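You operate a simulated robot arm through the tools that you are given. There is no shell and no other tool. Be economical: measure what you need, move in short steps, check, and stop when the job is done.

You are at the controls of a simulated robot arm. One attempt, no reset.

Task
Shut both valves of the strainer block and take both strainers out.
Fine: valves first, then latches; clogged one in the short black tray, the other in the long white tray.
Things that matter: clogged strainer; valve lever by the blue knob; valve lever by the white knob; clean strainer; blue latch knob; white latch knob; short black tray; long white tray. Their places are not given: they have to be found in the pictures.

The check looks at the end state, three seconds after you hand in, the way a careful person would. Anything else that was tipped, shoved, dropped, spilled or broken makes it a failure.

Robot
A 6-joint arm with a two-finger parallel gripper, fixed in place. Base frame: the origin is at the foot of the arm, x ahead of it, y to its left, z up. Units: mm, degrees, N and s.
Its first joint turns from -70.0 to 70.0 degrees. Payload 1.9 kg.
The tool frame sits at the grasp point between the pads (the TCP): z along the fingers, y along the line on which they close. The tips reach 23 mm beyond it. Largest opening 94 mm; finger width 38, thickness 10; the body of the gripper, 54 by 96 mm, starts 39 mm behind the TCP.
Orientation is that of the tool frame in the base frame, as [roll, pitch, yaw] about the fixed x, y, z axes, in that order (R = Rz(yaw) Ry(pitch) Rx(roll)). With the fingers straight down and closing along the base's y, the tool's x points along the base's -x, its y along +y and its z along -z.

Tools
- The arm moves only by the tool play_rows. Its arguments are lists of equal length, an entry for each row: "delta_pos": the shift along the base's x, y, z in m, a list of three; "turn": the turn, a rotation vector about the base's x, y, z in degrees, a list of three; "gripper": the gripper command, from -1 (fully open) to 1 (shut), values between in proportion. In form: {"delta_pos": [[dx, dy, dz], ...], "turn": [[wx, wy, wz], ...], "gripper": [gripper, ...]}. A call has 1 to 8 rows; each row shifts and turns the commanded pose from where the row before left it. Each row takes 0.2 s and may step no farther than 50 mm and 8.6 degrees from the row before; otherwise, or with a gripper value out of range, the whole call is refused. A pose out of reach is approached as far as the arm can. The call stops where the force on the tool passes 60 N (or 10 N more than at its start, if that is more) or the arm is blocked; 0.2 s more then pass. Each finger travels about 108 mm/s and halts on what it meets, pressing with about 39 N; the grip force reading is that of the motor and also rises with nothing between the fingers. The clock runs only during rows and for 0.2 s after the last one: add rows that do not move to give the fingers time. The reply holds the time, the measured pose of the TCP, the force on the tool along the base axes, the opening and the grip force, in the units named above and with some noise.
- Cameras (640 x 400 px; columns grow to the right, rows downward): "scene" is fixed at [55.7, 306.6, 454.8]; the picture's right is [-0.73, -0.69, 0.00], its down [-0.27, 0.28, -0.92] and it looks along [0.63, -0.67, -0.39] (base axes); focal length 214 px, centre (320, 200). "wrist" rides on the gripper at [86, 16, -75] in the tool frame; the picture's right is [-0.18, 0.98, 0.00], its down [-0.58, -0.11, -0.81] and it looks along [-0.79, -0.15, 0.59] (tool axes); focal length 243 px, centre (320, 200).
- get_image(camera): a new picture of that camera. No time passes.
- point_at(camera, pixels): there is no depth. For up to 12 entries [column, row, z] of the newest picture of that camera ("zoom" is the newest enlarged one), the place [x, y] in the base frame at which the ray of that pixel passes the height z, good to about 2 mm, but the place of the scene camera against the robot may be out by one fixed shift of up to 25 mm in any direction. No time passes.
- enlarge(camera, box): a new picture of the part [left, top, right, bottom] of that camera's present view, enlarged. No time passes.
- finish_job(): hands the job in; it is judged then, once.

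Go step by step. Measure first, check grasps and placings, and put right what went wrong. The budget is 80 turns and 38 pictures, counting those below and the enlarged ones. Unless the task says otherwise, let go and move clear before handing in, and close with one line.

The tools are called as a command line: name --argument value ..., lists and objects as JSON in quotes. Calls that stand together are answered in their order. play_rows: Moves the arm, as the interface text tells. Its arguments: {"type":"object","properties":{"delta_pos":{"type":"array"},"turn":{"type":"array"},"gripper":{"type":"array"}},"required":["delta_pos","turn","gripper"]} The other tools are called the same way: get_image (camera) takes a picture; point_at (camera, pixels) gives the place at which the rays of pixels pass given heights; enlarge (camera, box) takes an enlarged picture of a part of a camera's view; finish_job () hands the job in.

At the start:

```text
clock: 0.0
tool_pos: [152.5, 166.4, 385.5]
tcp_rot: [179.7, 0.0, -179.9]
ft_force: [0.3, 0.4, 0.1]
gripper_width: 94.1
grip_force: 0.0
```

scene: 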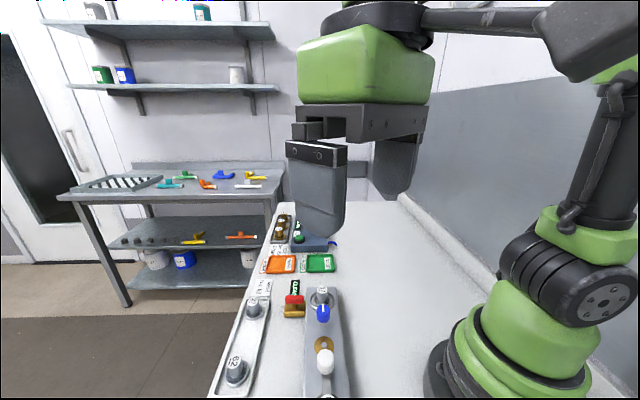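
wrist: 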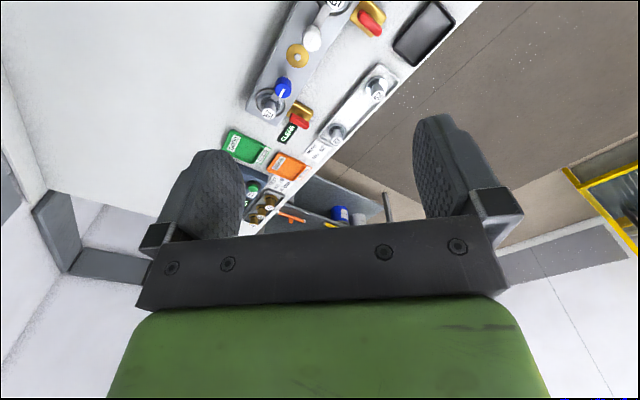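

The wrist picture shows a strainer block near (290,60) with a blue knob (283,87), a white knob (312,38) and red levers on yellow bases, plus a black tray at (425,33) and a white tray. I'll enlarge both views.

enlarge --camera "wrist" --box '[210, 0, 470, 240]'

enlarge --camera "scene" --box '[200, 200, 360, 400]'

```text
1.67 times, centred on (340, 120) of wrist
```

zoom: 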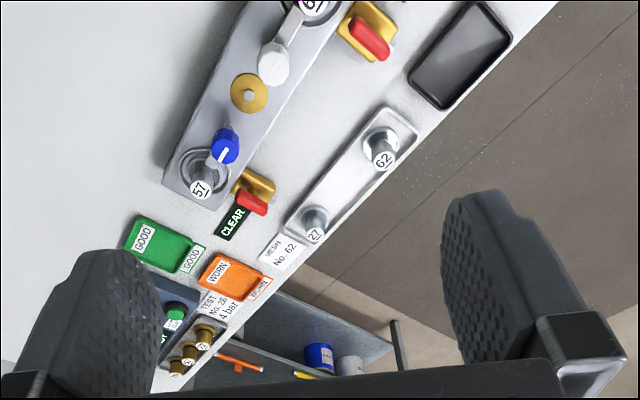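

```text
2.00 times, centred on (280, 300) of scene
```

zoom: 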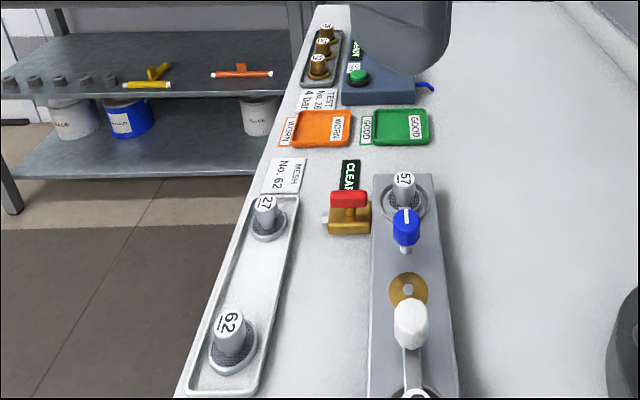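

The block is partly out of the wrist view at its near end. I'll locate the main features with point_at before moving for a better view.

point_at --camera "wrist" --pixels '[[283, 90, -120], [312, 38, -120], [297, 56, -150], [268, 103, -150], [335, 5, -150], [368, 20, -140], [300, 118, -140], [425, 33, -177], [376, 88, -150], [337, 131, -150]]'

point_at --camera "scene" --pixels '[[323, 315, -120], [325, 360, -120], [323, 343, -150], [321, 296, -150], [294, 300, -140], [235, 370, -150], [253, 308, -150]]'

```text
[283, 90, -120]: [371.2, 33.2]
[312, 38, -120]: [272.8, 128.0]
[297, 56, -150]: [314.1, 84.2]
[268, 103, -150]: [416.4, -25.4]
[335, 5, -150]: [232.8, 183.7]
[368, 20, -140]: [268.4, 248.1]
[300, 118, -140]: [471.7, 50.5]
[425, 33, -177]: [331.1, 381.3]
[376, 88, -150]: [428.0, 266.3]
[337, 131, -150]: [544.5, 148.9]
```

```text
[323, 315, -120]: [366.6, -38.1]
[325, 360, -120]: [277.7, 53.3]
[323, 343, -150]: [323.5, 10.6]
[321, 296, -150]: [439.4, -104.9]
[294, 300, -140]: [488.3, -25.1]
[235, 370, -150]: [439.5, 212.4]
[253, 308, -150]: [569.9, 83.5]
```

The two cameras disagree because my assumed heights are wrong, so I need a second wrist view. I'll tilt the camera further downward to see the near end of the block.

play_rows --delta_pos '[[0, 0, 0], [0, 0, 0], [0, 0, 0], [0, 0, 0], [0, 0, 0]]' --turn '[[0, 8, 0], [0, 8, 0], [0, 8, 0], [0, 0, 0], [0, 0, 0]]' --gripper '[-1, -1, -1, -1, -1]'

get_image --camera "wrist"

```text
clock: 1.2
tool_pos: [153.0, 166.4, 386.3]
tcp_rot: [179.8, -24.2, -179.9]
ft_force: [-0.3, -0.3, 0.3]
gripper_width: 94.0
grip_force: 0.0
```

```text
33 pictures are left
```

wrist: 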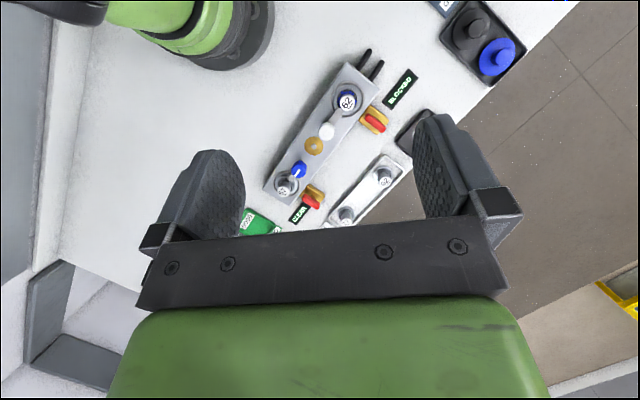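

The full block is now visible, with a "BLOCKED" display beside the white-side valve at (400,90) and "CLEAR" beside the blue one. I'll enlarge it and measure.

enlarge --camera "wrist" --box '[230, 30, 450, 240]'

point_at --camera "wrist" --pixels '[[299, 170, -120], [327, 131, -120], [314, 146, -150], [286, 186, -150], [347, 102, -150], [374, 121, -140], [312, 200, -140], [417, 130, -177], [384, 178, -150], [346, 214, -150], [245, 55, -177], [299, 170, -170]]'

```text
1.90 times, centred on (340, 135) of wrist
```

zoom: 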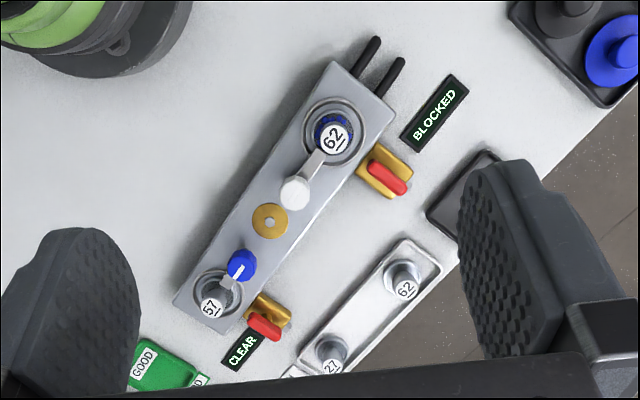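

```text
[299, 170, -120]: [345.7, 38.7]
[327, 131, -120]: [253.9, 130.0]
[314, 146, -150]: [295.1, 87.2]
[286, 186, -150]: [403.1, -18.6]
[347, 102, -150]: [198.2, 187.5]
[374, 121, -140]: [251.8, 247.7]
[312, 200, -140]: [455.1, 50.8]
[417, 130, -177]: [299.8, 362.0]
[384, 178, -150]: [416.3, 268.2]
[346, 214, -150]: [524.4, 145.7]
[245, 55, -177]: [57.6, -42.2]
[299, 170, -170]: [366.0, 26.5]
```

Triangulating the two views gives inconsistent heights, well above -177, so the baseline is too short. I'll shift sideways and down with the tilt unchanged for a better one.

play_rows --delta_pos '[[0, -0.045, -0.02], [0, -0.045, -0.02], [0, -0.045, -0.02], [0, 0, -0.02], [0, 0, 0], [0, 0, 0]]' --turn '[[0, 0, 0], [0, 0, 0], [0, 0, 0], [0, 0, 0], [0, 0, 0], [0, 0, 0]]' --gripper '[-1, -1, -1, -1, -1, -1]'

get_image --camera "wrist"

```text
clock: 2.6
tool_pos: [153.6, 32.1, 307.1]
tcp_rot: [179.8, -24.0, 180.0]
ft_force: [-0.5, 0.3, 0.7]
gripper_width: 94.3
grip_force: 0.0
```

```text
31 pictures are left
```

wrist: 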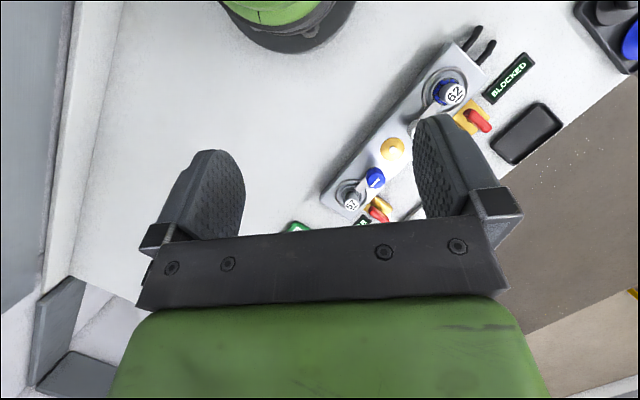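

point_at --camera "wrist" --pixels '[[375, 178, -120], [375, 178, 0], [392, 150, -150], [392, 150, 0], [455, 94, -150], [455, 94, 0], [524, 134, -177], [524, 134, 0], [477, 121, -140], [477, 121, 0], [379, 213, -140], [379, 213, 0]]'

```text
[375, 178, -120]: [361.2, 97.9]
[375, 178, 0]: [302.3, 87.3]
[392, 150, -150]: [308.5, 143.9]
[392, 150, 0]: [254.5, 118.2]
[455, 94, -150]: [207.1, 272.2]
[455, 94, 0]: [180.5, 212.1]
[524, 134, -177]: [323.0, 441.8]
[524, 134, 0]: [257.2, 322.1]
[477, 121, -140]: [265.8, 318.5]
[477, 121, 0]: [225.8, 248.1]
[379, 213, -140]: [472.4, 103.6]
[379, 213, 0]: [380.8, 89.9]
```

The rays intersect at z≈28 for the disc, ≈60 for the blue knob and ≈67 for the strainer top. So the surface the block stands on is near z≈0 in this frame, not -177; I'll trust the measurements and go carefully. Next is a closer look at the white end.

play_rows --delta_pos '[[0, 0.04, -0.02], [0, 0.04, -0.03], [0, 0.04, -0.03], [0, 0.03, -0.03], [-0.01, 0, -0.02], [0, 0, 0], [0, 0, 0]]' --turn '[[0, 0, 0], [0, 0, 0], [0, 0, 0], [0, 0, 0], [0, 0, 0], [0, 0, 0], [0, 0, 0]]' --gripper '[-1, -1, -1, -1, -1, -1, -1]'

get_image --camera "wrist"

```text
clock: 4.2
tool_pos: [143.5, 181.3, 175.9]
tcp_rot: [179.8, -23.9, 180.0]
ft_force: [-0.4, -0.7, 0.9]
gripper_width: 93.7
grip_force: 0.1
```

```text
30 pictures are left
```

wrist: 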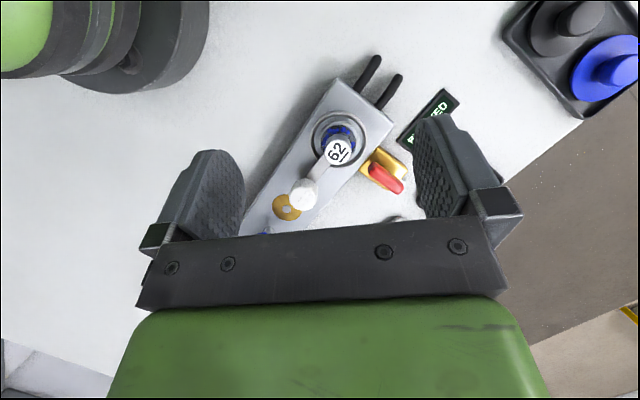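

I'll check the heights again with this closer view and enlarge it.

enlarge --camera "wrist" --box '[240, 50, 480, 230]'

point_at --camera "wrist" --pixels '[[340, 151, -177], [340, 151, 50], [287, 207, -177], [287, 207, 50], [303, 194, -177], [303, 194, 50], [386, 174, -177], [386, 174, 50]]'

```text
2.22 times, centred on (360, 140) of wrist
```

zoom: 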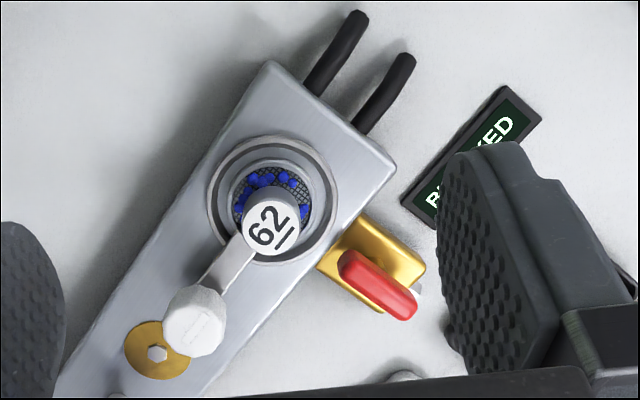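

```text
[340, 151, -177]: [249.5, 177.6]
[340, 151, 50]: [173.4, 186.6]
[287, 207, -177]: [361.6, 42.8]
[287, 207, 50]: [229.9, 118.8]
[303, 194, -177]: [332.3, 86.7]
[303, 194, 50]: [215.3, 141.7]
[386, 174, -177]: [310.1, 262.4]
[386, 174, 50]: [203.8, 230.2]
```

Strainer 62 on the white side has blue debris on its mesh and its display says BLOCKED, so it is the clogged one. I'll look closely at the blue valve and latch from the scene camera to see the mechanism.

enlarge --camera "scene" --box '[265, 270, 365, 400]'

```text
3.08 times, centred on (315, 335) of scene
```

zoom: 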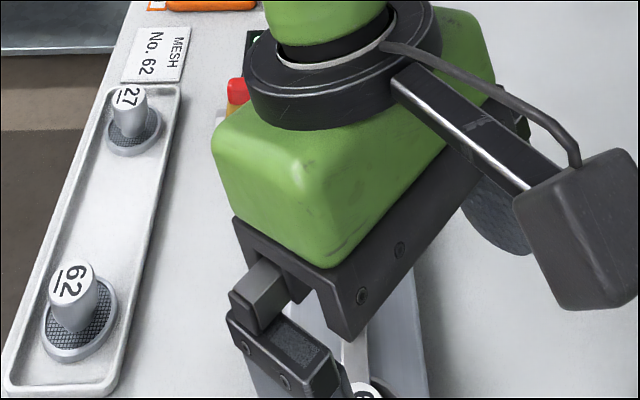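

The arm blocks that view. I'll undo the tilt and yaw +45° so the fingers close along the block axis, then hover over the white-side valve lever near (207,229).

play_rows --delta_pos '[[0.01, 0.01, 0], [0.01, 0.01, 0], [0.01, 0.01, 0], [0.01, 0.01, 0], [0.01, 0.005, 0], [0.01, 0, 0], [0, 0, 0], [0, 0, 0]]' --turn '[[0, -8, 0], [0, -8, 0], [0, -8, 0], [0, 0, 8.5], [0, 0, 8.5], [0, 0, 8.5], [0, 0, 8.5], [0, 0, 8.5]]' --gripper '[-1, -1, -1, -1, -1, -1, -1, -1]'

get_image --camera "wrist"

```text
clock: 6.0
tool_pos: [202.9, 226.1, 176.3]
tcp_rot: [179.8, 0.1, -137.3]
ft_force: [0.7, 0.3, 0.5]
gripper_width: 94.2
grip_force: 0.0
```

```text
27 pictures are left
```

wrist: 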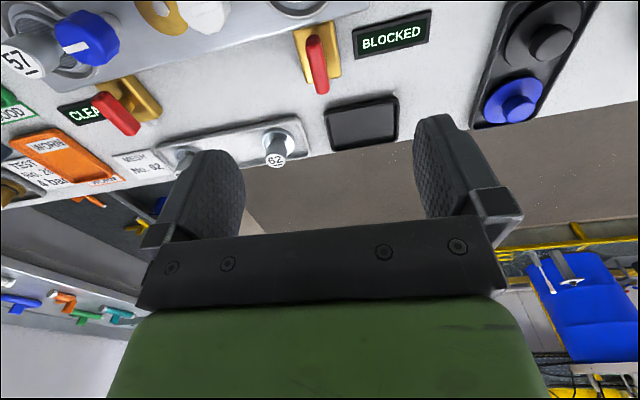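

The lever is at (318,65), nicely centred between the fingers. I'll enlarge it and measure.

enlarge --camera "wrist" --box '[240, 0, 420, 150]'

point_at --camera "wrist" --pixels '[[316, 40, 45], [321, 92, 45], [316, 40, 0], [321, 92, 0], [362, 122, 0], [276, 155, 40], [112, 100, 40], [138, 128, 40], [85, 35, 60], [330, 105, 0], [396, 97, 0], [276, 155, 0]]'

```text
2.67 times, centred on (330, 75) of wrist
```

zoom: 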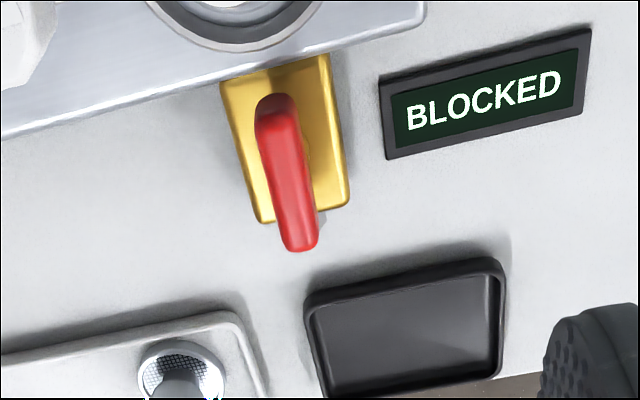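

```text
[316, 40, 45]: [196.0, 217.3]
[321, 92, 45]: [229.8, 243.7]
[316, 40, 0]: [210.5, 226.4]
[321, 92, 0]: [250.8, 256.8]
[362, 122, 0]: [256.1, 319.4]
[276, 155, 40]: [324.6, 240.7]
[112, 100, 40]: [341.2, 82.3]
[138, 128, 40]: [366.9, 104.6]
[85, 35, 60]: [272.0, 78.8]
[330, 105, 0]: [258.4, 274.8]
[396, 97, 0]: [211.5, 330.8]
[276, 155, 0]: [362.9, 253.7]
```

The lever is centred over its brass body at about (213,230), lying along the outflow direction, so it is open. I'll narrow the fingers and come down to z≈90 above it to check alignment.

play_rows --delta_pos '[[0.01, 0.004, -0.03], [0, 0, -0.03], [0, 0, -0.026], [0, 0, 0], [0, 0, 0]]' --turn '[[0, 0, 0], [0, 0, 0], [0, 0, 0], [0, 0, 0], [0, 0, 0]]' --gripper '[0.15, 0.15, 0.15, 0.15, 0.15]'

get_image --camera "wrist"

```text
clock: 7.2
tool_pos: [213.1, 229.8, 90.3]
tcp_rot: [179.8, 0.0, -137.4]
ft_force: [-0.3, 0.2, -0.2]
gripper_width: 39.7
grip_force: 0.0
```

```text
25 pictures are left
```

wrist: 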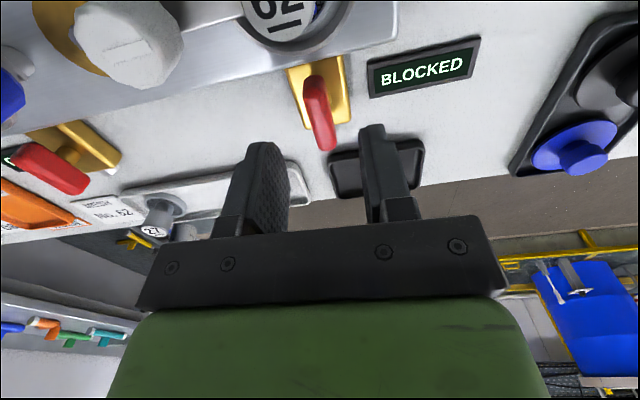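

I'll triangulate the lever ends from this view against the last one.

point_at --camera "wrist" --pixels '[[311, 80, 45], [327, 147, 45], [311, 80, 20], [327, 147, 20], [320, 66, 20], [348, 121, 20], [288, 69, 20], [305, 128, 20], [62, 160, 45], [62, 160, 20], [375, 165, 0], [375, 165, 20]]'

```text
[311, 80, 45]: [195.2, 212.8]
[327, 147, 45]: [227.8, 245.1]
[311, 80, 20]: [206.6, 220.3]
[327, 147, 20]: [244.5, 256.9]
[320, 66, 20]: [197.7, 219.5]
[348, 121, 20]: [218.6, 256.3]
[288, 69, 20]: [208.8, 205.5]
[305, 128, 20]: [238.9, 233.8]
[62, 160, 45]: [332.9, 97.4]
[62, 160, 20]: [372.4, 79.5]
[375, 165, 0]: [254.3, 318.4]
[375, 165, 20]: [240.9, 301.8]
```

Both views agree on a lever top of z≈45, centre (212,229), and the table at z≈0. I'll descend to z≈54 (tips at ≈31) and close on the lever.

play_rows --delta_pos '[[0, 0, -0.018], [0, 0, -0.018], [0, 0, 0], [0, 0, 0], [0, 0, 0], [0, 0, 0]]' --turn '[[0, 0, 0], [0, 0, 0], [0, 0, 0], [0, 0, 0], [0, 0, 0], [0, 0, 0]]' --gripper '[0.15, 0.15, 0.15, 1, 1, 1]'

```text
clock: 8.6
tool_pos: [212.5, 230.5, 54.5]
tcp_rot: [179.8, 0.0, -137.4]
ft_force: [-15.1, 24.3, -12.0]
gripper_width: 12.7
grip_force: 45.2
```

The lever is gripped at 12.7 mm wide with some sideways load. I'll relieve that and try a small clockwise turn to see whether it yields.

play_rows --delta_pos '[[-0.001, 0.0015, 0], [0, 0, 0], [0, 0, 0]]' --turn '[[0, 0, 0], [0, 0, -6], [0, 0, -6]]' --gripper '[1, 1, 1]'

```text
clock: 9.4
tool_pos: [213.9, 230.2, 55.0]
tcp_rot: [179.9, 0.0, -149.6]
ft_force: [13.8, -14.1, 1.0]
gripper_width: 13.0
grip_force: 45.0
```

It turned 12° without blocking. I'll turn a bit more and look.

play_rows --delta_pos '[[0, 0, 0], [0, 0, 0], [0, 0, 0]]' --turn '[[0, 0, -8], [0, 0, -8], [0, 0, -8]]' --gripper '[1, 1, 1]'

get_image --camera "wrist"

```text
clock: 10.2
tool_pos: [212.4, 231.0, 54.7]
tcp_rot: [179.8, 0.0, -173.8]
ft_force: [33.8, -37.8, 15.9]
gripper_width: 12.8
grip_force: 45.2
```

```text
24 pictures are left
```

wrist: 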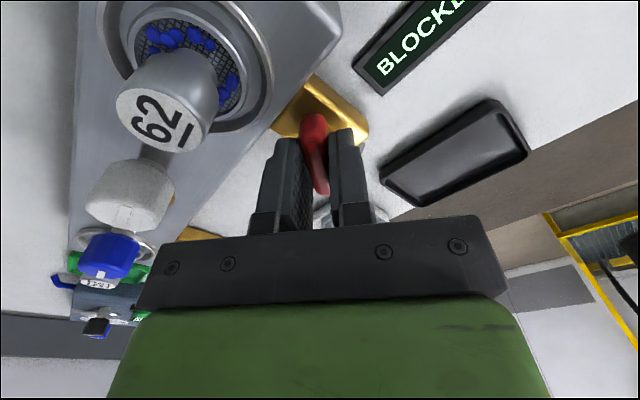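

The lever is turning with the gripper, but the side load is (34,-38) N, so the pivot lies slightly toward +x,-y. I'll shift with the load and continue.

play_rows --delta_pos '[[0.002, -0.002, 0], [0.001, -0.001, 0], [0, 0, 0]]' --turn '[[0, 0, 0], [0, 0, -6], [0, 0, -6]]' --gripper '[1, 1, 1]'

```text
clock: 11.0
tool_pos: [216.5, 231.1, 54.0]
tcp_rot: [179.6, 0.0, 174.5]
ft_force: [-31.6, 45.4, -2.8]
gripper_width: 12.6
grip_force: 45.0
```

The load reversed, so I overcorrected; shift back by about half.

play_rows --delta_pos '[[-0.001, 0.0014, 0], [0, 0, 0], [0, 0, 0]]' --turn '[[0, 0, 0], [0, 0, -6], [0, 0, -6]]' --gripper '[1, 1, 1]'

```text
clock: 11.8
tool_pos: [215.1, 230.8, 53.8]
tcp_rot: [179.8, 0.0, 162.6]
ft_force: [-10.9, 35.0, -18.4]
gripper_width: 12.8
grip_force: 45.0
```

play_rows --delta_pos '[[-0.0003, 0.0012, 0.0005], [0, 0, 0], [0, 0, 0]]' --turn '[[0, 0, 0], [0, 0, -6], [0, 0, -6]]' --gripper '[1, 1, 1]'

```text
clock: 12.6
tool_pos: [215.1, 230.7, 54.3]
tcp_rot: [179.9, 0.0, 150.3]
ft_force: [17.9, 5.2, -32.9]
gripper_width: 13.2
grip_force: 45.1
```

72° turned so far with loads moderate. Continue toward 90°, easing down half a millimetre.

play_rows --delta_pos '[[0.0004, 0, -0.0005], [0, 0, 0], [0, 0, 0], [0, 0, 0]]' --turn '[[0, 0, -6], [0, 0, -6], [0, 0, -5], [0, 0, 0]]' --gripper '[1, 1, 1, 1]'

get_image --camera "wrist"

```text
clock: 13.6
tool_pos: [213.4, 229.7, 54.7]
tcp_rot: [-179.9, 0.0, 133.6]
ft_force: [11.2, -36.8, 6.7]
gripper_width: 12.8
grip_force: 44.8
```

```text
23 pictures are left
```

wrist: 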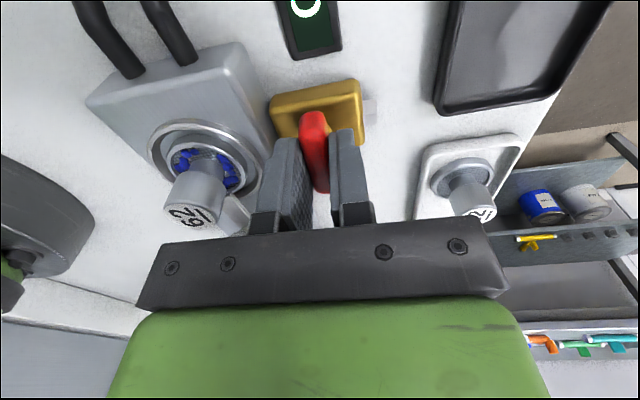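

The lever now lies across the brass body. I'll nudge a few degrees more to check for the end stop.

play_rows --delta_pos '[[0.0003, -0.001, 0], [0, 0, 0], [0, 0, 0]]' --turn '[[0, 0, -4], [0, 0, -4], [0, 0, 0]]' --gripper '[1, 1, 1]'

```text
clock: 14.4
tool_pos: [213.0, 231.0, 55.4]
tcp_rot: [-180.0, 0.0, 125.7]
ft_force: [-23.8, -9.4, 9.6]
gripper_width: 17.7
grip_force: 45.2
```

The opening grew to 17.7 mm as the lever stopped following, so the end stop was reached at about 90°. I'll turn back slightly, open a little, lift and look.

play_rows --delta_pos '[[0, 0, 0], [0, 0, 0], [0, 0, 0], [0, 0, 0.03], [0, 0, 0.03], [0, 0, 0.03], [0, 0, 0]]' --turn '[[0, 0, 7], [0, 0, 0], [0, 0, 0], [0, 0, 0], [0, 0, 0], [0, 0, 0], [0, 0, 0]]' --gripper '[1, 0.5, 0.5, 0.5, 0.15, 0.15, 0.15]'

get_image --camera "wrist"

```text
clock: 16.0
tool_pos: [213.3, 231.3, 144.7]
tcp_rot: [179.8, 0.0, 132.6]
ft_force: [0.1, -0.1, -0.1]
gripper_width: 40.1
grip_force: 0.1
```

```text
22 pictures are left
```

wrist: 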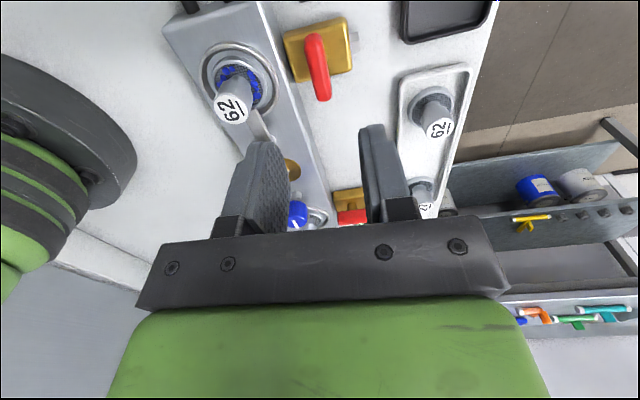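

The white-side valve is shut, its lever at (317,65) now parallel to the block. Next I'll move to the blue-side valve near (352,87), turning back +90°.

play_rows --delta_pos '[[0.015, -0.02, 0], [0.018, -0.02, 0], [0.018, -0.02, 0], [0.018, -0.02, 0], [0.018, -0.02, 0], [0.018, -0.02, 0], [0.017, -0.012, 0], [0.016, -0.012, 0]]' --turn '[[0, 0, 8.5], [0, 0, 8.5], [0, 0, 8.5], [0, 0, 8.5], [0, 0, 8.5], [0, 0, 8.5], [0, 0, 8.5], [0, 0, 8.5]]' --gripper '[0.15, 0.15, 0.15, 0.15, 0.15, 0.15, 0.15, 0.15]'

play_rows --delta_pos '[[0, 0, -0.02], [0, 0, -0.02], [0, 0, -0.02], [0, 0, 0]]' --turn '[[0, 0, 8.5], [0, 0, 8.5], [0, 0, 5], [0, 0, 0]]' --gripper '[0.15, 0.15, 0.15, 0.15]'

get_image --camera "wrist"

```text
clock: 17.8
tool_pos: [352.8, 85.9, 144.7]
tcp_rot: [179.8, 0.0, -159.4]
ft_force: [-0.1, -0.5, -0.5]
gripper_width: 40.1
grip_force: 0.1
```

```text
clock: 18.8
tool_pos: [351.4, 86.9, 83.8]
tcp_rot: [179.7, 0.0, -137.5]
ft_force: [0.3, -0.2, -0.7]
gripper_width: 40.0
grip_force: 0.1
```

```text
21 pictures are left
```

wrist: 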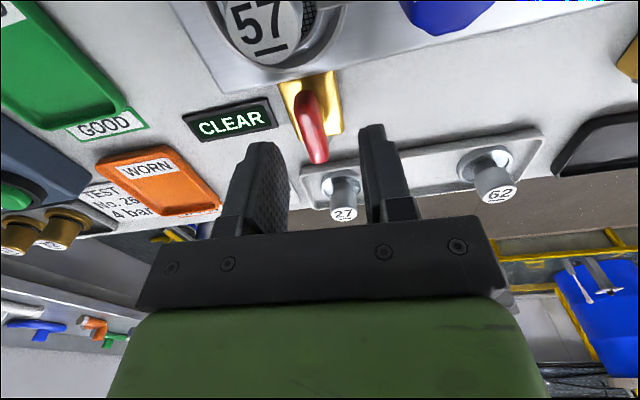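

point_at --camera "wrist" --pixels '[[300, 93, 45], [320, 161, 45], [493, 194, 50], [493, 194, 40], [343, 213, 50], [485, 163, 5], [340, 183, 5], [268, 28, 67]]'

```text
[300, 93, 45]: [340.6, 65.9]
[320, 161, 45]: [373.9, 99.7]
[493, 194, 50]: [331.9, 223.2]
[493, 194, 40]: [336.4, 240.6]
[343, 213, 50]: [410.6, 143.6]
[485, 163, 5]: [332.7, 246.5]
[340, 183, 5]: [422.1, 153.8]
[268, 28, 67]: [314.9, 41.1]
```

The blue-side lever measures from (341,66) to (374,100), so its centre is about (357.5,83). I'll shift onto it, descend and grip.

play_rows --delta_pos '[[0.0065, -0.004, 0], [0, 0, -0.015], [0, 0, -0.0145], [0, 0, 0], [0, 0, 0], [0, 0, 0], [0, 0, 0]]' --turn '[[0, 0, 0], [0, 0, 0], [0, 0, 0], [0, 0, 0], [0, 0, 0], [0, 0, 0], [0, 0, 0]]' --gripper '[0.15, 0.15, 0.15, 0.15, 1, 1, 1]'

```text
clock: 20.4
tool_pos: [358.3, 84.5, 54.6]
tcp_rot: [179.5, -0.2, -137.5]
ft_force: [-27.5, 37.5, 7.6]
gripper_width: 12.9
grip_force: 45.3
```

Gripped at 12.9 mm with side load (-27,37). I'll relieve that and test a clockwise turn.

play_rows --delta_pos '[[-0.0012, 0.0016, 0], [0, 0, 0], [0, 0, 0], [0, 0, 0]]' --turn '[[0, 0, 0], [0, 0, -5], [0, 0, -5], [0, 0, 0]]' --gripper '[1, 1, 1, 1]'

```text
clock: 21.4
tool_pos: [356.9, 84.8, 54.0]
tcp_rot: [179.7, -0.1, -147.5]
ft_force: [-21.0, 23.9, -9.4]
gripper_width: 12.8
grip_force: 44.9
```

It follows (width unchanged). Continue clockwise in small steps, easing the load.

play_rows --delta_pos '[[-0.0006, 0.0008, 0], [0, 0, 0], [0, 0, 0], [0, 0, 0]]' --turn '[[0, 0, -6], [0, 0, -6], [0, 0, -6], [0, 0, 0]]' --gripper '[1, 1, 1, 1]'

```text
clock: 22.4
tool_pos: [357.2, 84.7, 54.9]
tcp_rot: [179.9, -0.1, -165.5]
ft_force: [-15.1, 24.5, -16.7]
gripper_width: 13.0
grip_force: 45.0
```

play_rows --delta_pos '[[-0.0004, 0.0007, -0.0003], [0, 0, 0], [0, 0, 0], [0, 0, 0]]' --turn '[[0, 0, -6], [0, 0, -6], [0, 0, -6], [0, 0, 0]]' --gripper '[1, 1, 1, 1]'

```text
clock: 23.4
tool_pos: [357.1, 85.5, 55.2]
tcp_rot: [179.8, -0.1, 176.6]
ft_force: [-9.7, 14.7, -15.8]
gripper_width: 12.6
grip_force: 45.2
```

Loads are dropping; 46° turned. Continue.

play_rows --delta_pos '[[-0.0003, 0.0003, -0.0003], [0, 0, 0], [0, 0, 0], [0, 0, 0]]' --turn '[[0, 0, -6], [0, 0, -6], [0, 0, -6], [0, 0, 0]]' --gripper '[1, 1, 1, 1]'

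play_rows --delta_pos '[[0, 0, 0], [0, 0, 0], [0, 0, 0], [0, 0, 0]]' --turn '[[0, 0, -6], [0, 0, -6], [0, 0, -6], [0, 0, 0]]' --gripper '[1, 1, 1, 1]'

```text
clock: 24.4
tool_pos: [356.9, 85.7, 54.2]
tcp_rot: [179.7, -0.1, 158.5]
ft_force: [-0.3, 17.1, -14.3]
gripper_width: 12.7
grip_force: 44.5
```

```text
clock: 25.4
tool_pos: [356.1, 85.5, 55.5]
tcp_rot: [179.8, 0.1, 140.5]
ft_force: [16.0, 32.7, -27.2]
gripper_width: 12.7
grip_force: 44.8
```

82° turned. I'll ease the load and push to the end stop.

play_rows --delta_pos '[[0.0004, 0.001, -0.0005], [0, 0, 0], [0, 0, 0], [0, 0, 0]]' --turn '[[0, 0, -5], [0, 0, -5], [0, 0, -5], [0, 0, 0]]' --gripper '[1, 1, 1, 1]'

```text
clock: 26.4
tool_pos: [357.6, 86.2, 55.5]
tcp_rot: [179.7, 0.1, 125.7]
ft_force: [2.6, 1.8, 10.9]
gripper_width: 17.7
grip_force: 45.3
```

End stop reached at the same reading as before, so the blue-side valve is shut. I'll release, lift, and move over the middle of the block to study the latches.

play_rows --delta_pos '[[0, 0, 0], [0, 0, 0], [0, 0, 0.03], [0, 0, 0.03], [0, 0, 0.03], [-0.045, 0.012, 0.01], [-0.045, 0.012, 0.01], [-0.02, 0.01, 0]]' --turn '[[0, 0, 7], [0, 0, 0], [0, 0, 0], [0, 0, 0], [0, 0, 0], [0, 0, 0], [0, 0, 0], [0, 0, 0]]' --gripper '[0.5, 0.5, 0.5, 0.15, 0.15, 0.15, 0.15, -0.3]'

get_image --camera "wrist"

```text
clock: 28.2
tool_pos: [247.7, 120.5, 164.0]
tcp_rot: [179.8, 0.0, 132.6]
ft_force: [0.0, -0.6, 0.8]
gripper_width: 61.2
grip_force: 0.0
```

```text
20 pictures are left
```

wrist: 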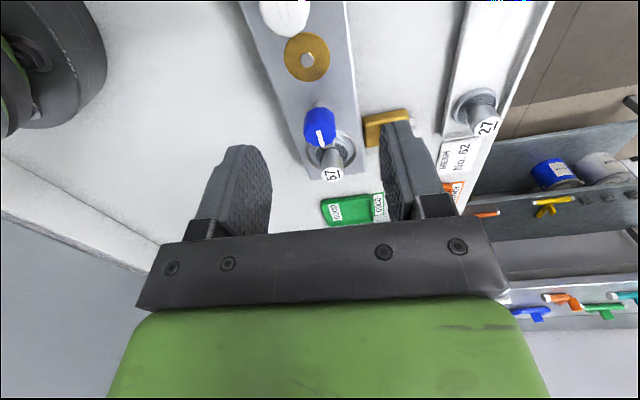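

The blue latch knob is at (319,125), with the white one cut off at top. I'll back off along the block and enlarge.

play_rows --delta_pos '[[-0.03, 0.03, 0.0], [-0.02, 0.02, 0], [0, 0, 0], [0, 0, 0]]' --turn '[[0, 0, 0], [0, 0, 0], [0, 0, 0], [0, 0, 0]]' --gripper '[-1, -1, -1, -1]'

enlarge --camera "wrist" --box '[230, 0, 430, 220]'

```text
clock: 29.2
tool_pos: [195.2, 171.0, 165.1]
tcp_rot: [179.8, -0.1, 132.5]
ft_force: [0.2, -0.5, -0.7]
gripper_width: 93.9
grip_force: 0.0
```

```text
1.82 times, centred on (330, 110) of wrist
```

zoom: 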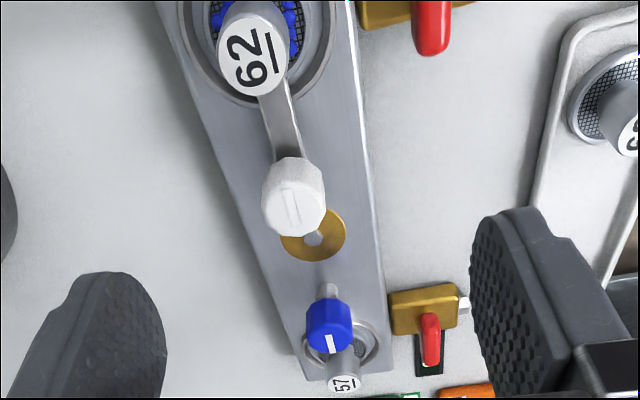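

In this view the image is inverted (higher things shift downward), so the bars appear to run from each knob to its strainer. I'll raise the arm out of the scene camera's way and zoom on the latches from there.

play_rows --delta_pos '[[-0.01, 0, 0.05], [-0.01, 0, 0.05], [-0.01, 0, 0.05], [-0.01, 0, 0.05], [0, 0, 0]]' --turn '[[0, 0, 0], [0, 0, 0], [0, 0, 0], [0, 0, 0], [0, 0, 0]]' --gripper '[-1, -1, -1, -1, -1]'

enlarge --camera "scene" --box '[280, 275, 380, 400]'

enlarge --camera "scene" --box '[298, 280, 348, 325]'

```text
refused: row 1 steps farther than a row can; nothing moved
```

```text
3.20 times, centred on (330, 338) of scene
```

zoom: 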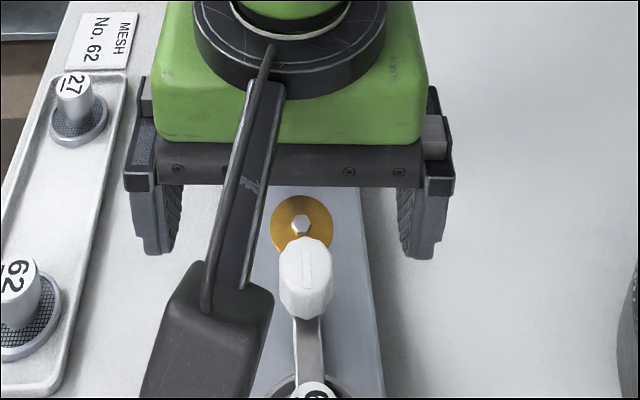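

```text
8.89 times, centred on (323, 302) of scene
```

zoom: 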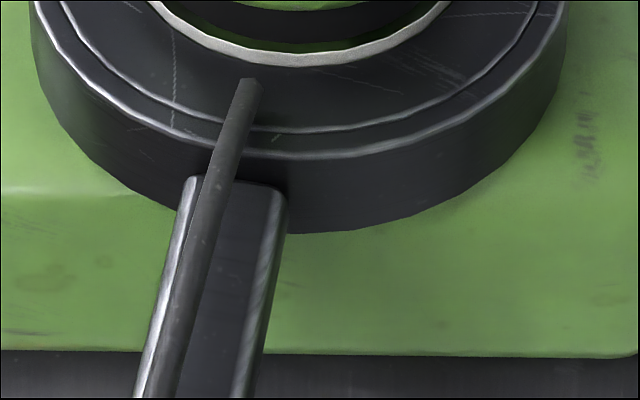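

The move was refused as the row was too long. I'll repeat with shorter rows.

play_rows --delta_pos '[[-0.01, 0, 0.045], [-0.01, 0, 0.045], [-0.01, 0, 0.045], [-0.01, 0, 0.045], [0, 0, 0.03], [0, 0, 0]]' --turn '[[0, 0, 0], [0, 0, 0], [0, 0, 0], [0, 0, 0], [0, 0, 0], [0, 0, 0]]' --gripper '[-1, -1, -1, -1, -1, -1]'

enlarge --camera "scene" --box '[275, 280, 375, 400]'

```text
clock: 30.6
tool_pos: [155.7, 169.2, 374.4]
tcp_rot: [179.8, -0.1, 132.6]
ft_force: [0.2, 1.1, -0.3]
gripper_width: 94.2
grip_force: 0.0
```

```text
3.33 times, centred on (325, 340) of scene
```

zoom: 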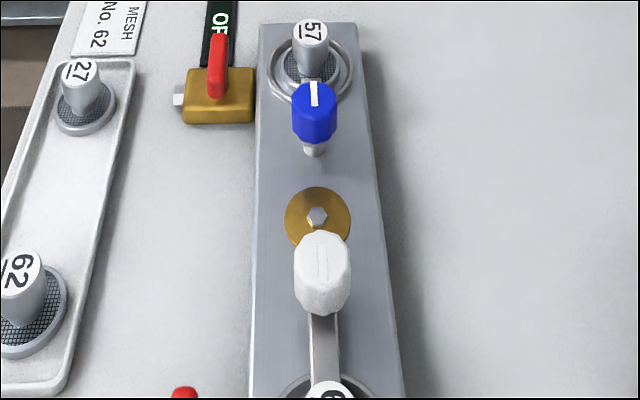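

The blue-side display now reads "OFF", and each latch is a knob on a post with a bar reaching over its strainer. I'll go above the white knob at about (207,146) and measure it.

play_rows --delta_pos '[[0.01, -0.005, -0.045], [0.01, -0.005, -0.045], [0.01, -0.005, -0.045], [0.01, -0.005, -0.045], [0.01, -0.003, -0.045], [0, 0, -0.02], [0, 0, 0], [0, 0, 0]]' --turn '[[0, 0, 0], [0, 0, 0], [0, 0, 0], [0, 0, 0], [0, 0, 0], [0, 0, 0], [0, 0, 0], [0, 0, 0]]' --gripper '[-0.3, -0.3, -0.3, -0.3, -0.3, -0.3, -0.3, -0.3]'

get_image --camera "wrist"

```text
clock: 32.4
tool_pos: [207.6, 147.7, 128.9]
tcp_rot: [179.9, 0.1, 132.5]
ft_force: [-0.4, -0.2, 0.6]
gripper_width: 61.0
grip_force: 0.0
```

```text
15 pictures are left
```

wrist: 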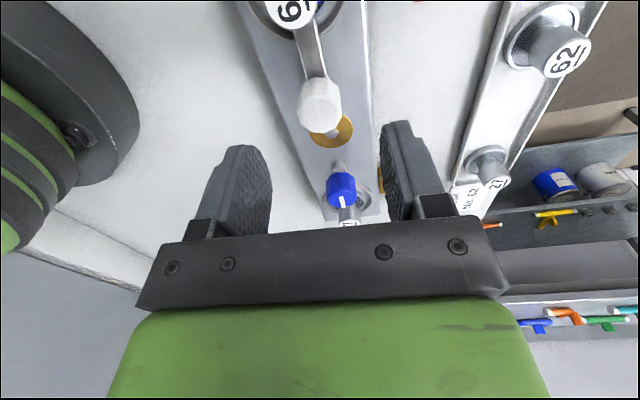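

point_at --camera "wrist" --pixels '[[319, 110, 65], [319, 110, 55], [319, 90, 50], [341, 190, 65], [341, 180, 55], [330, 131, 33], [302, 10, 67], [297, 8, 50], [565, 62, 50], [493, 180, 50], [543, 55, 5], [485, 165, 5]]'

```text
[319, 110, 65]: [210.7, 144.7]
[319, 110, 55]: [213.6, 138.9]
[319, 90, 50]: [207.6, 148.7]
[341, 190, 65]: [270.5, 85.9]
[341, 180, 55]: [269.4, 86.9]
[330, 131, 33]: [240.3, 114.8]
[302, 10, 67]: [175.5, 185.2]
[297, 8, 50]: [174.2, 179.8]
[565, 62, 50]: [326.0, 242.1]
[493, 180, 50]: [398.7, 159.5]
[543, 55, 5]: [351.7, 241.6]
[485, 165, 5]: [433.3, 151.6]
```

White knob centre is at about (209,146), practically under the TCP. I'll descend to z≈72 and close on it.

play_rows --delta_pos '[[0.0015, -0.0015, -0.02], [0, 0, -0.02], [0, 0, -0.017], [0, 0, 0], [0, 0, 0], [0, 0, 0], [0, 0, 0]]' --turn '[[0, 0, 0], [0, 0, 0], [0, 0, 0], [0, 0, 0], [0, 0, 0], [0, 0, 0], [0, 0, 0]]' --gripper '[-0.3, -0.3, -0.3, -0.3, 1, 1, 1]'

get_image --camera "wrist"

```text
clock: 34.0
tool_pos: [208.5, 145.6, 71.0]
tcp_rot: [179.9, 0.1, 132.4]
ft_force: [-2.4, -6.4, -10.0]
gripper_width: 27.6
grip_force: 44.6
```

```text
14 pictures are left
```

wrist: 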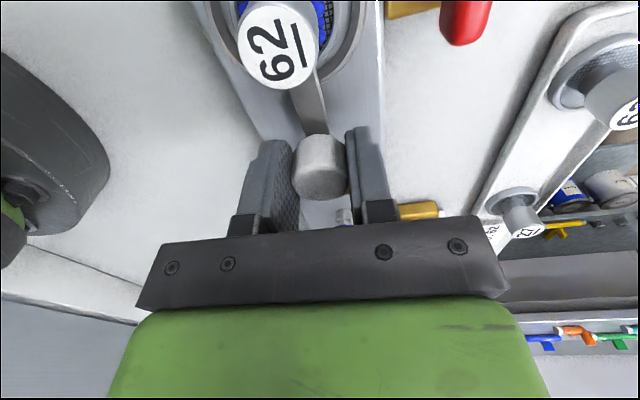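

Good grip (27.6 mm, low load). I'll test a small counter-clockwise turn and watch the forces.

play_rows --delta_pos '[[0, 0, 0], [0, 0, 0], [0, 0, 0], [0, 0, 0]]' --turn '[[0, 0, 6], [0, 0, 7], [0, 0, 7], [0, 0, 0]]' --gripper '[1, 1, 1, 1]'

get_image --camera "wrist"

```text
clock: 35.0
tool_pos: [206.0, 144.4, 70.9]
tcp_rot: [-180.0, -0.1, 152.6]
ft_force: [-10.8, -12.7, -34.6]
gripper_width: 27.6
grip_force: 45.3
```

```text
13 pictures are left
```

wrist: 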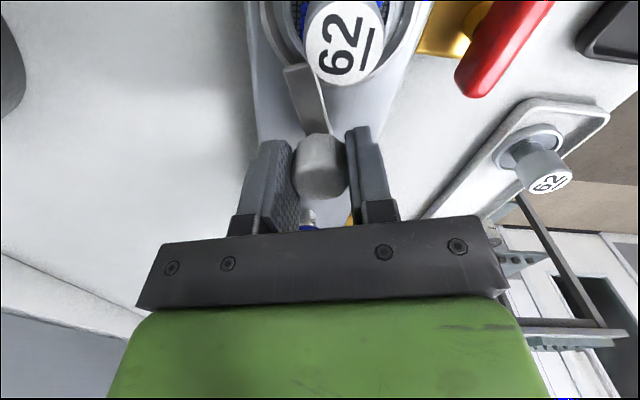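

The bar swings with the knob and is already leaving strainer 62. Continue counter-clockwise toward 90°, easing down slightly.

play_rows --delta_pos '[[-0.0005, -0.0007, -0.0008], [0, 0, 0], [0, 0, 0], [0, 0, 0]]' --turn '[[0, 0, 7], [0, 0, 7], [0, 0, 7], [0, 0, 0]]' --gripper '[1, 1, 1, 1]'

play_rows --delta_pos '[[0, 0, 0], [0, 0, 0], [0, 0, 0], [0, 0, 0], [0, 0, 0]]' --turn '[[0, 0, 7], [0, 0, 7], [0, 0, 7], [0, 0, 7], [0, 0, 0]]' --gripper '[1, 1, 1, 1, 1]'

```text
clock: 36.0
tool_pos: [205.6, 145.5, 71.9]
tcp_rot: [179.8, -0.2, 173.6]
ft_force: [-16.3, -24.1, 31.3]
gripper_width: 27.8
grip_force: 45.5
```

```text
clock: 37.2
tool_pos: [208.3, 144.7, 70.8]
tcp_rot: [179.7, 0.0, -158.5]
ft_force: [14.9, -54.8, 19.4]
gripper_width: 27.9
grip_force: 44.8
```

About 69° turned with the side load growing in -y. I'll ease that way and add a little more turn.

play_rows --delta_pos '[[0.0003, -0.0016, 0.0003], [0, 0, 0], [0, 0, 0], [0, 0, 0]]' --turn '[[0, 0, 0], [0, 0, 7], [0, 0, 7], [0, 0, 0]]' --gripper '[1, 1, 1, 1]'

get_image --camera "wrist"

```text
clock: 38.2
tool_pos: [208.0, 144.0, 71.8]
tcp_rot: [179.8, 0.1, -144.2]
ft_force: [-0.4, 1.5, -34.3]
gripper_width: 27.7
grip_force: 45.2
```

```text
12 pictures are left
```

wrist: 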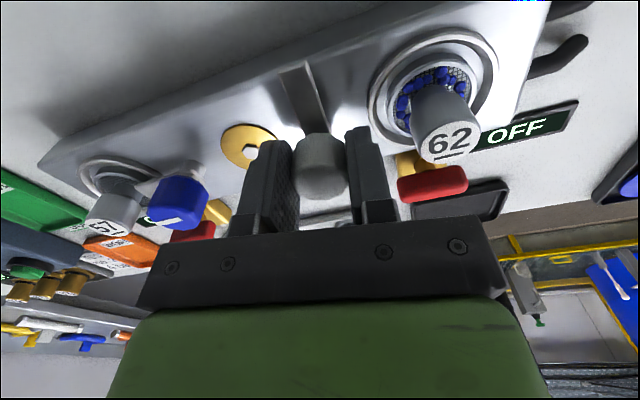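

The white latch bar at (300,90) is now clear of strainer 62, and its display also reads OFF. I'll release, lift, and go above the blue knob at about (270,86).

play_rows --delta_pos '[[0, 0, 0], [0, 0, 0], [0, 0, 0.025], [0, 0, 0.03], [0.031, -0.029, 0], [0.031, -0.029, 0], [0, 0, 0], [0, 0, 0]]' --turn '[[0, 0, 0], [0, 0, 0], [0, 0, 0], [0, 0, 6], [0, 0, 0], [0, 0, 0], [0, 0, 0], [0, 0, 0]]' --gripper '[0.06, 0.06, 0.06, 0.06, 0.06, 0.06, 0.06, 0.06]'

get_image --camera "wrist"

```text
clock: 40.0
tool_pos: [270.0, 87.8, 127.6]
tcp_rot: [179.8, 0.0, -138.4]
ft_force: [0.6, -0.2, 0.4]
gripper_width: 44.4
grip_force: 0.1
```

```text
11 pictures are left
```

wrist: 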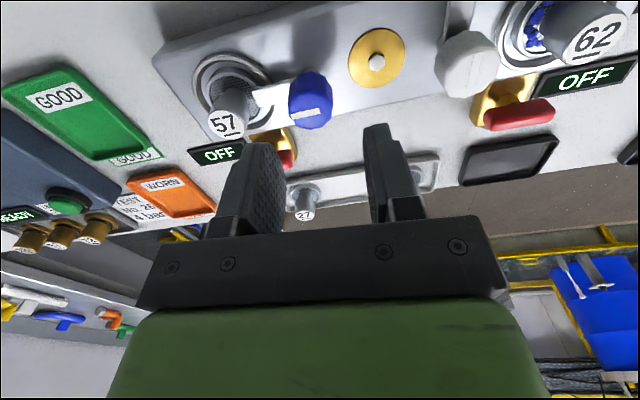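

point_at --camera "wrist" --pixels '[[310, 102, 60], [310, 108, 65], [466, 68, 60], [466, 72, 65], [226, 122, 67], [228, 85, 35], [597, 40, 67], [523, 160, 2], [305, 213, 50], [422, 178, 50]]'

```text
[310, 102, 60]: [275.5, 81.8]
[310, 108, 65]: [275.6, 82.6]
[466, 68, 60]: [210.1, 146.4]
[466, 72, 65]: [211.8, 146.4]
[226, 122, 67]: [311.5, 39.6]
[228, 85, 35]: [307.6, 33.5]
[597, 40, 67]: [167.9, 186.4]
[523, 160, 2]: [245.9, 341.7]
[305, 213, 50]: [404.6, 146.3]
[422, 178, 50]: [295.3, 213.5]
```

Blue knob centre is at about (274.5,81). I'll shift, descend to z≈71 and close.

play_rows --delta_pos '[[0.0045, -0.0065, 0], [0, 0, -0.02], [0, 0, -0.02], [0, 0, -0.0165], [0, 0, 0], [0, 0, 0], [0, 0, 0]]' --turn '[[0, 0, 0], [0, 0, 0], [0, 0, 0], [0, 0, 0], [0, 0, 0], [0, 0, 0], [0, 0, 0]]' --gripper '[0.06, 0.06, 0.06, 0.06, 0.06, 1, 1]'

```text
clock: 41.6
tool_pos: [273.1, 81.1, 69.1]
tcp_rot: [179.8, -0.2, -138.4]
ft_force: [-3.8, 5.4, -1.8]
gripper_width: 27.7
grip_force: 45.1
stopped in row 7: the force on the tool passed its limit (the readings are from after the stop); the commanded pose is now the measured one
```

Gripped at 27.7 mm with low residual load. I'll turn clockwise so the bar swings to the robot's side.

play_rows --delta_pos '[[0, 0, 0], [0, 0, 0], [0, 0, 0], [0, 0, 0]]' --turn '[[0, 0, -5], [0, 0, -5], [0, 0, -5], [0, 0, 0]]' --gripper '[1, 1, 1, 1]'

```text
clock: 42.6
tool_pos: [271.6, 82.0, 69.6]
tcp_rot: [179.8, -0.2, -153.5]
ft_force: [-2.1, 9.3, 3.5]
gripper_width: 28.1
grip_force: 45.5
```

play_rows --delta_pos '[[0, 0, 0], [0, 0, 0], [0, 0, 0], [0, 0, 0], [0, 0, 0]]' --turn '[[0, 0, -6], [0, 0, -6], [0, 0, -6], [0, 0, -6], [0, 0, 0]]' --gripper '[1, 1, 1, 1, 1]'

get_image --camera "wrist"

```text
clock: 43.8
tool_pos: [271.4, 81.9, 69.0]
tcp_rot: [179.6, -0.2, -177.5]
ft_force: [-5.5, -6.4, 3.8]
gripper_width: 27.9
grip_force: 44.8
```

```text
10 pictures are left
```

wrist: 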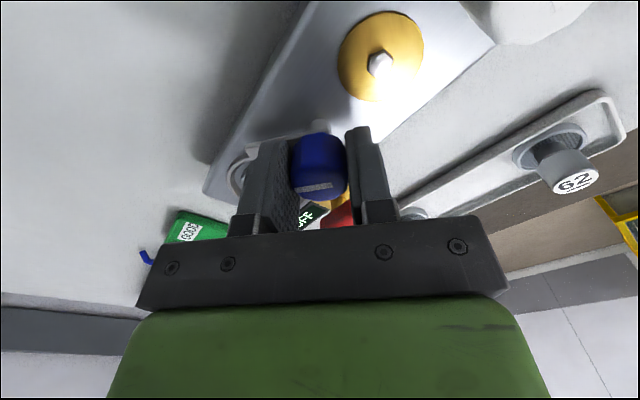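

The mark on the blue knob stays fixed relative to the gripper, so the knob is turning. Continue to about 85°.

play_rows --delta_pos '[[0, 0, 0], [0, 0, 0], [0, 0, 0], [0, 0, 0], [0, 0, 0]]' --turn '[[0, 0, -6], [0, 0, -6], [0, 0, -6], [0, 0, -6], [0, 0, 0]]' --gripper '[1, 1, 1, 1, 1]'

play_rows --delta_pos '[[0, 0, 0], [0, 0, 0], [0, 0, 0], [0, 0, 0], [0, 0, 0]]' --turn '[[0, 0, -6], [0, 0, -6], [0, 0, -6], [0, 0, -3], [0, 0, 0]]' --gripper '[1, 1, 1, 1, 1]'

```text
clock: 45.0
tool_pos: [273.4, 81.8, 69.4]
tcp_rot: [179.8, -0.3, 158.5]
ft_force: [2.8, -42.6, -2.8]
gripper_width: 27.7
grip_force: 44.6
```

```text
clock: 46.2
tool_pos: [272.6, 80.6, 68.5]
tcp_rot: [179.8, -0.4, 137.3]
ft_force: [-7.9, -43.8, 2.1]
gripper_width: 27.7
grip_force: 44.9
```

84° turned. I'll release, lift, and move above strainer 57 at about (312,40).

play_rows --delta_pos '[[0, 0, 0], [0, 0, 0], [0, 0, 0.03], [0, 0, 0.03], [0.02, -0.02, 0.02], [0.019, -0.021, 0], [0, 0, 0], [0, 0, 0]]' --turn '[[0, 0, 0], [0, 0, 0], [0, 0, 0], [0, 0, 0], [0, 0, 0], [0, 0, 0], [0, 0, 0], [0, 0, 0]]' --gripper '[-0.06, -0.06, -0.06, -0.06, -0.06, -0.06, -0.06, -0.06]'

get_image --camera "wrist"

```text
clock: 48.0
tool_pos: [311.0, 39.5, 150.0]
tcp_rot: [179.7, -0.2, 137.5]
ft_force: [-0.1, -0.2, -0.2]
gripper_width: 49.6
grip_force: 0.1
```

```text
9 pictures are left
```

wrist: 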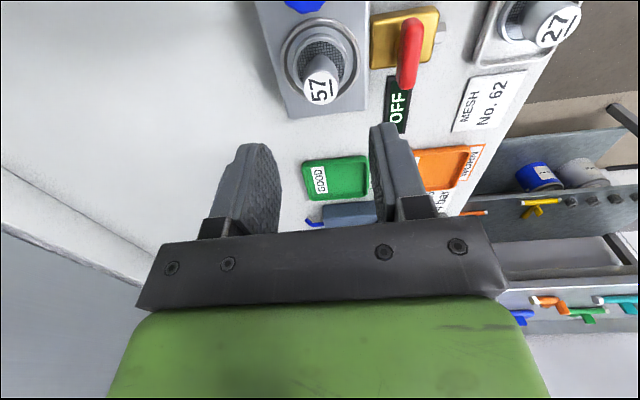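

The blue bar no longer crosses strainer 57, whose top is at (321,88). I'll measure it along with tray references.

point_at --camera "wrist" --pixels '[[321, 88, 67], [321, 56, 35], [322, 51, 30], [557, 28, 50], [540, 12, 25], [523, 8, 5], [477, 55, 2], [541, 60, 2]]'

```text
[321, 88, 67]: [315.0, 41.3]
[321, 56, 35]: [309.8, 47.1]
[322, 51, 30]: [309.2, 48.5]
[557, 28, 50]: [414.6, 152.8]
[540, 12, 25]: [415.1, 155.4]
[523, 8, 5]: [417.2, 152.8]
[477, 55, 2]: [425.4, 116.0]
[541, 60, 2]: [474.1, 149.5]
```

Strainer 57 is centred at about (312.5,43), top z≈67. I'll descend to z≈66 and grip the stem.

play_rows --delta_pos '[[0.0015, 0.0035, -0.02], [0, 0, -0.025], [0, 0, -0.025], [0, 0, -0.014], [0, 0, 0], [0, 0, 0], [0, 0, 0], [0, 0, 0]]' --turn '[[0, 0, 0], [0, 0, 0], [0, 0, 0], [0, 0, 0], [0, 0, 0], [0, 0, 0], [0, 0, 0], [0, 0, 0]]' --gripper '[-0.06, -0.06, -0.06, -0.06, -0.06, 1, 1, 1]'

```text
clock: 49.8
tool_pos: [314.9, 45.5, 65.9]
tcp_rot: [179.6, -0.2, 137.6]
ft_force: [-0.3, 0.1, -1.1]
gripper_width: 23.3
grip_force: 39.3
```

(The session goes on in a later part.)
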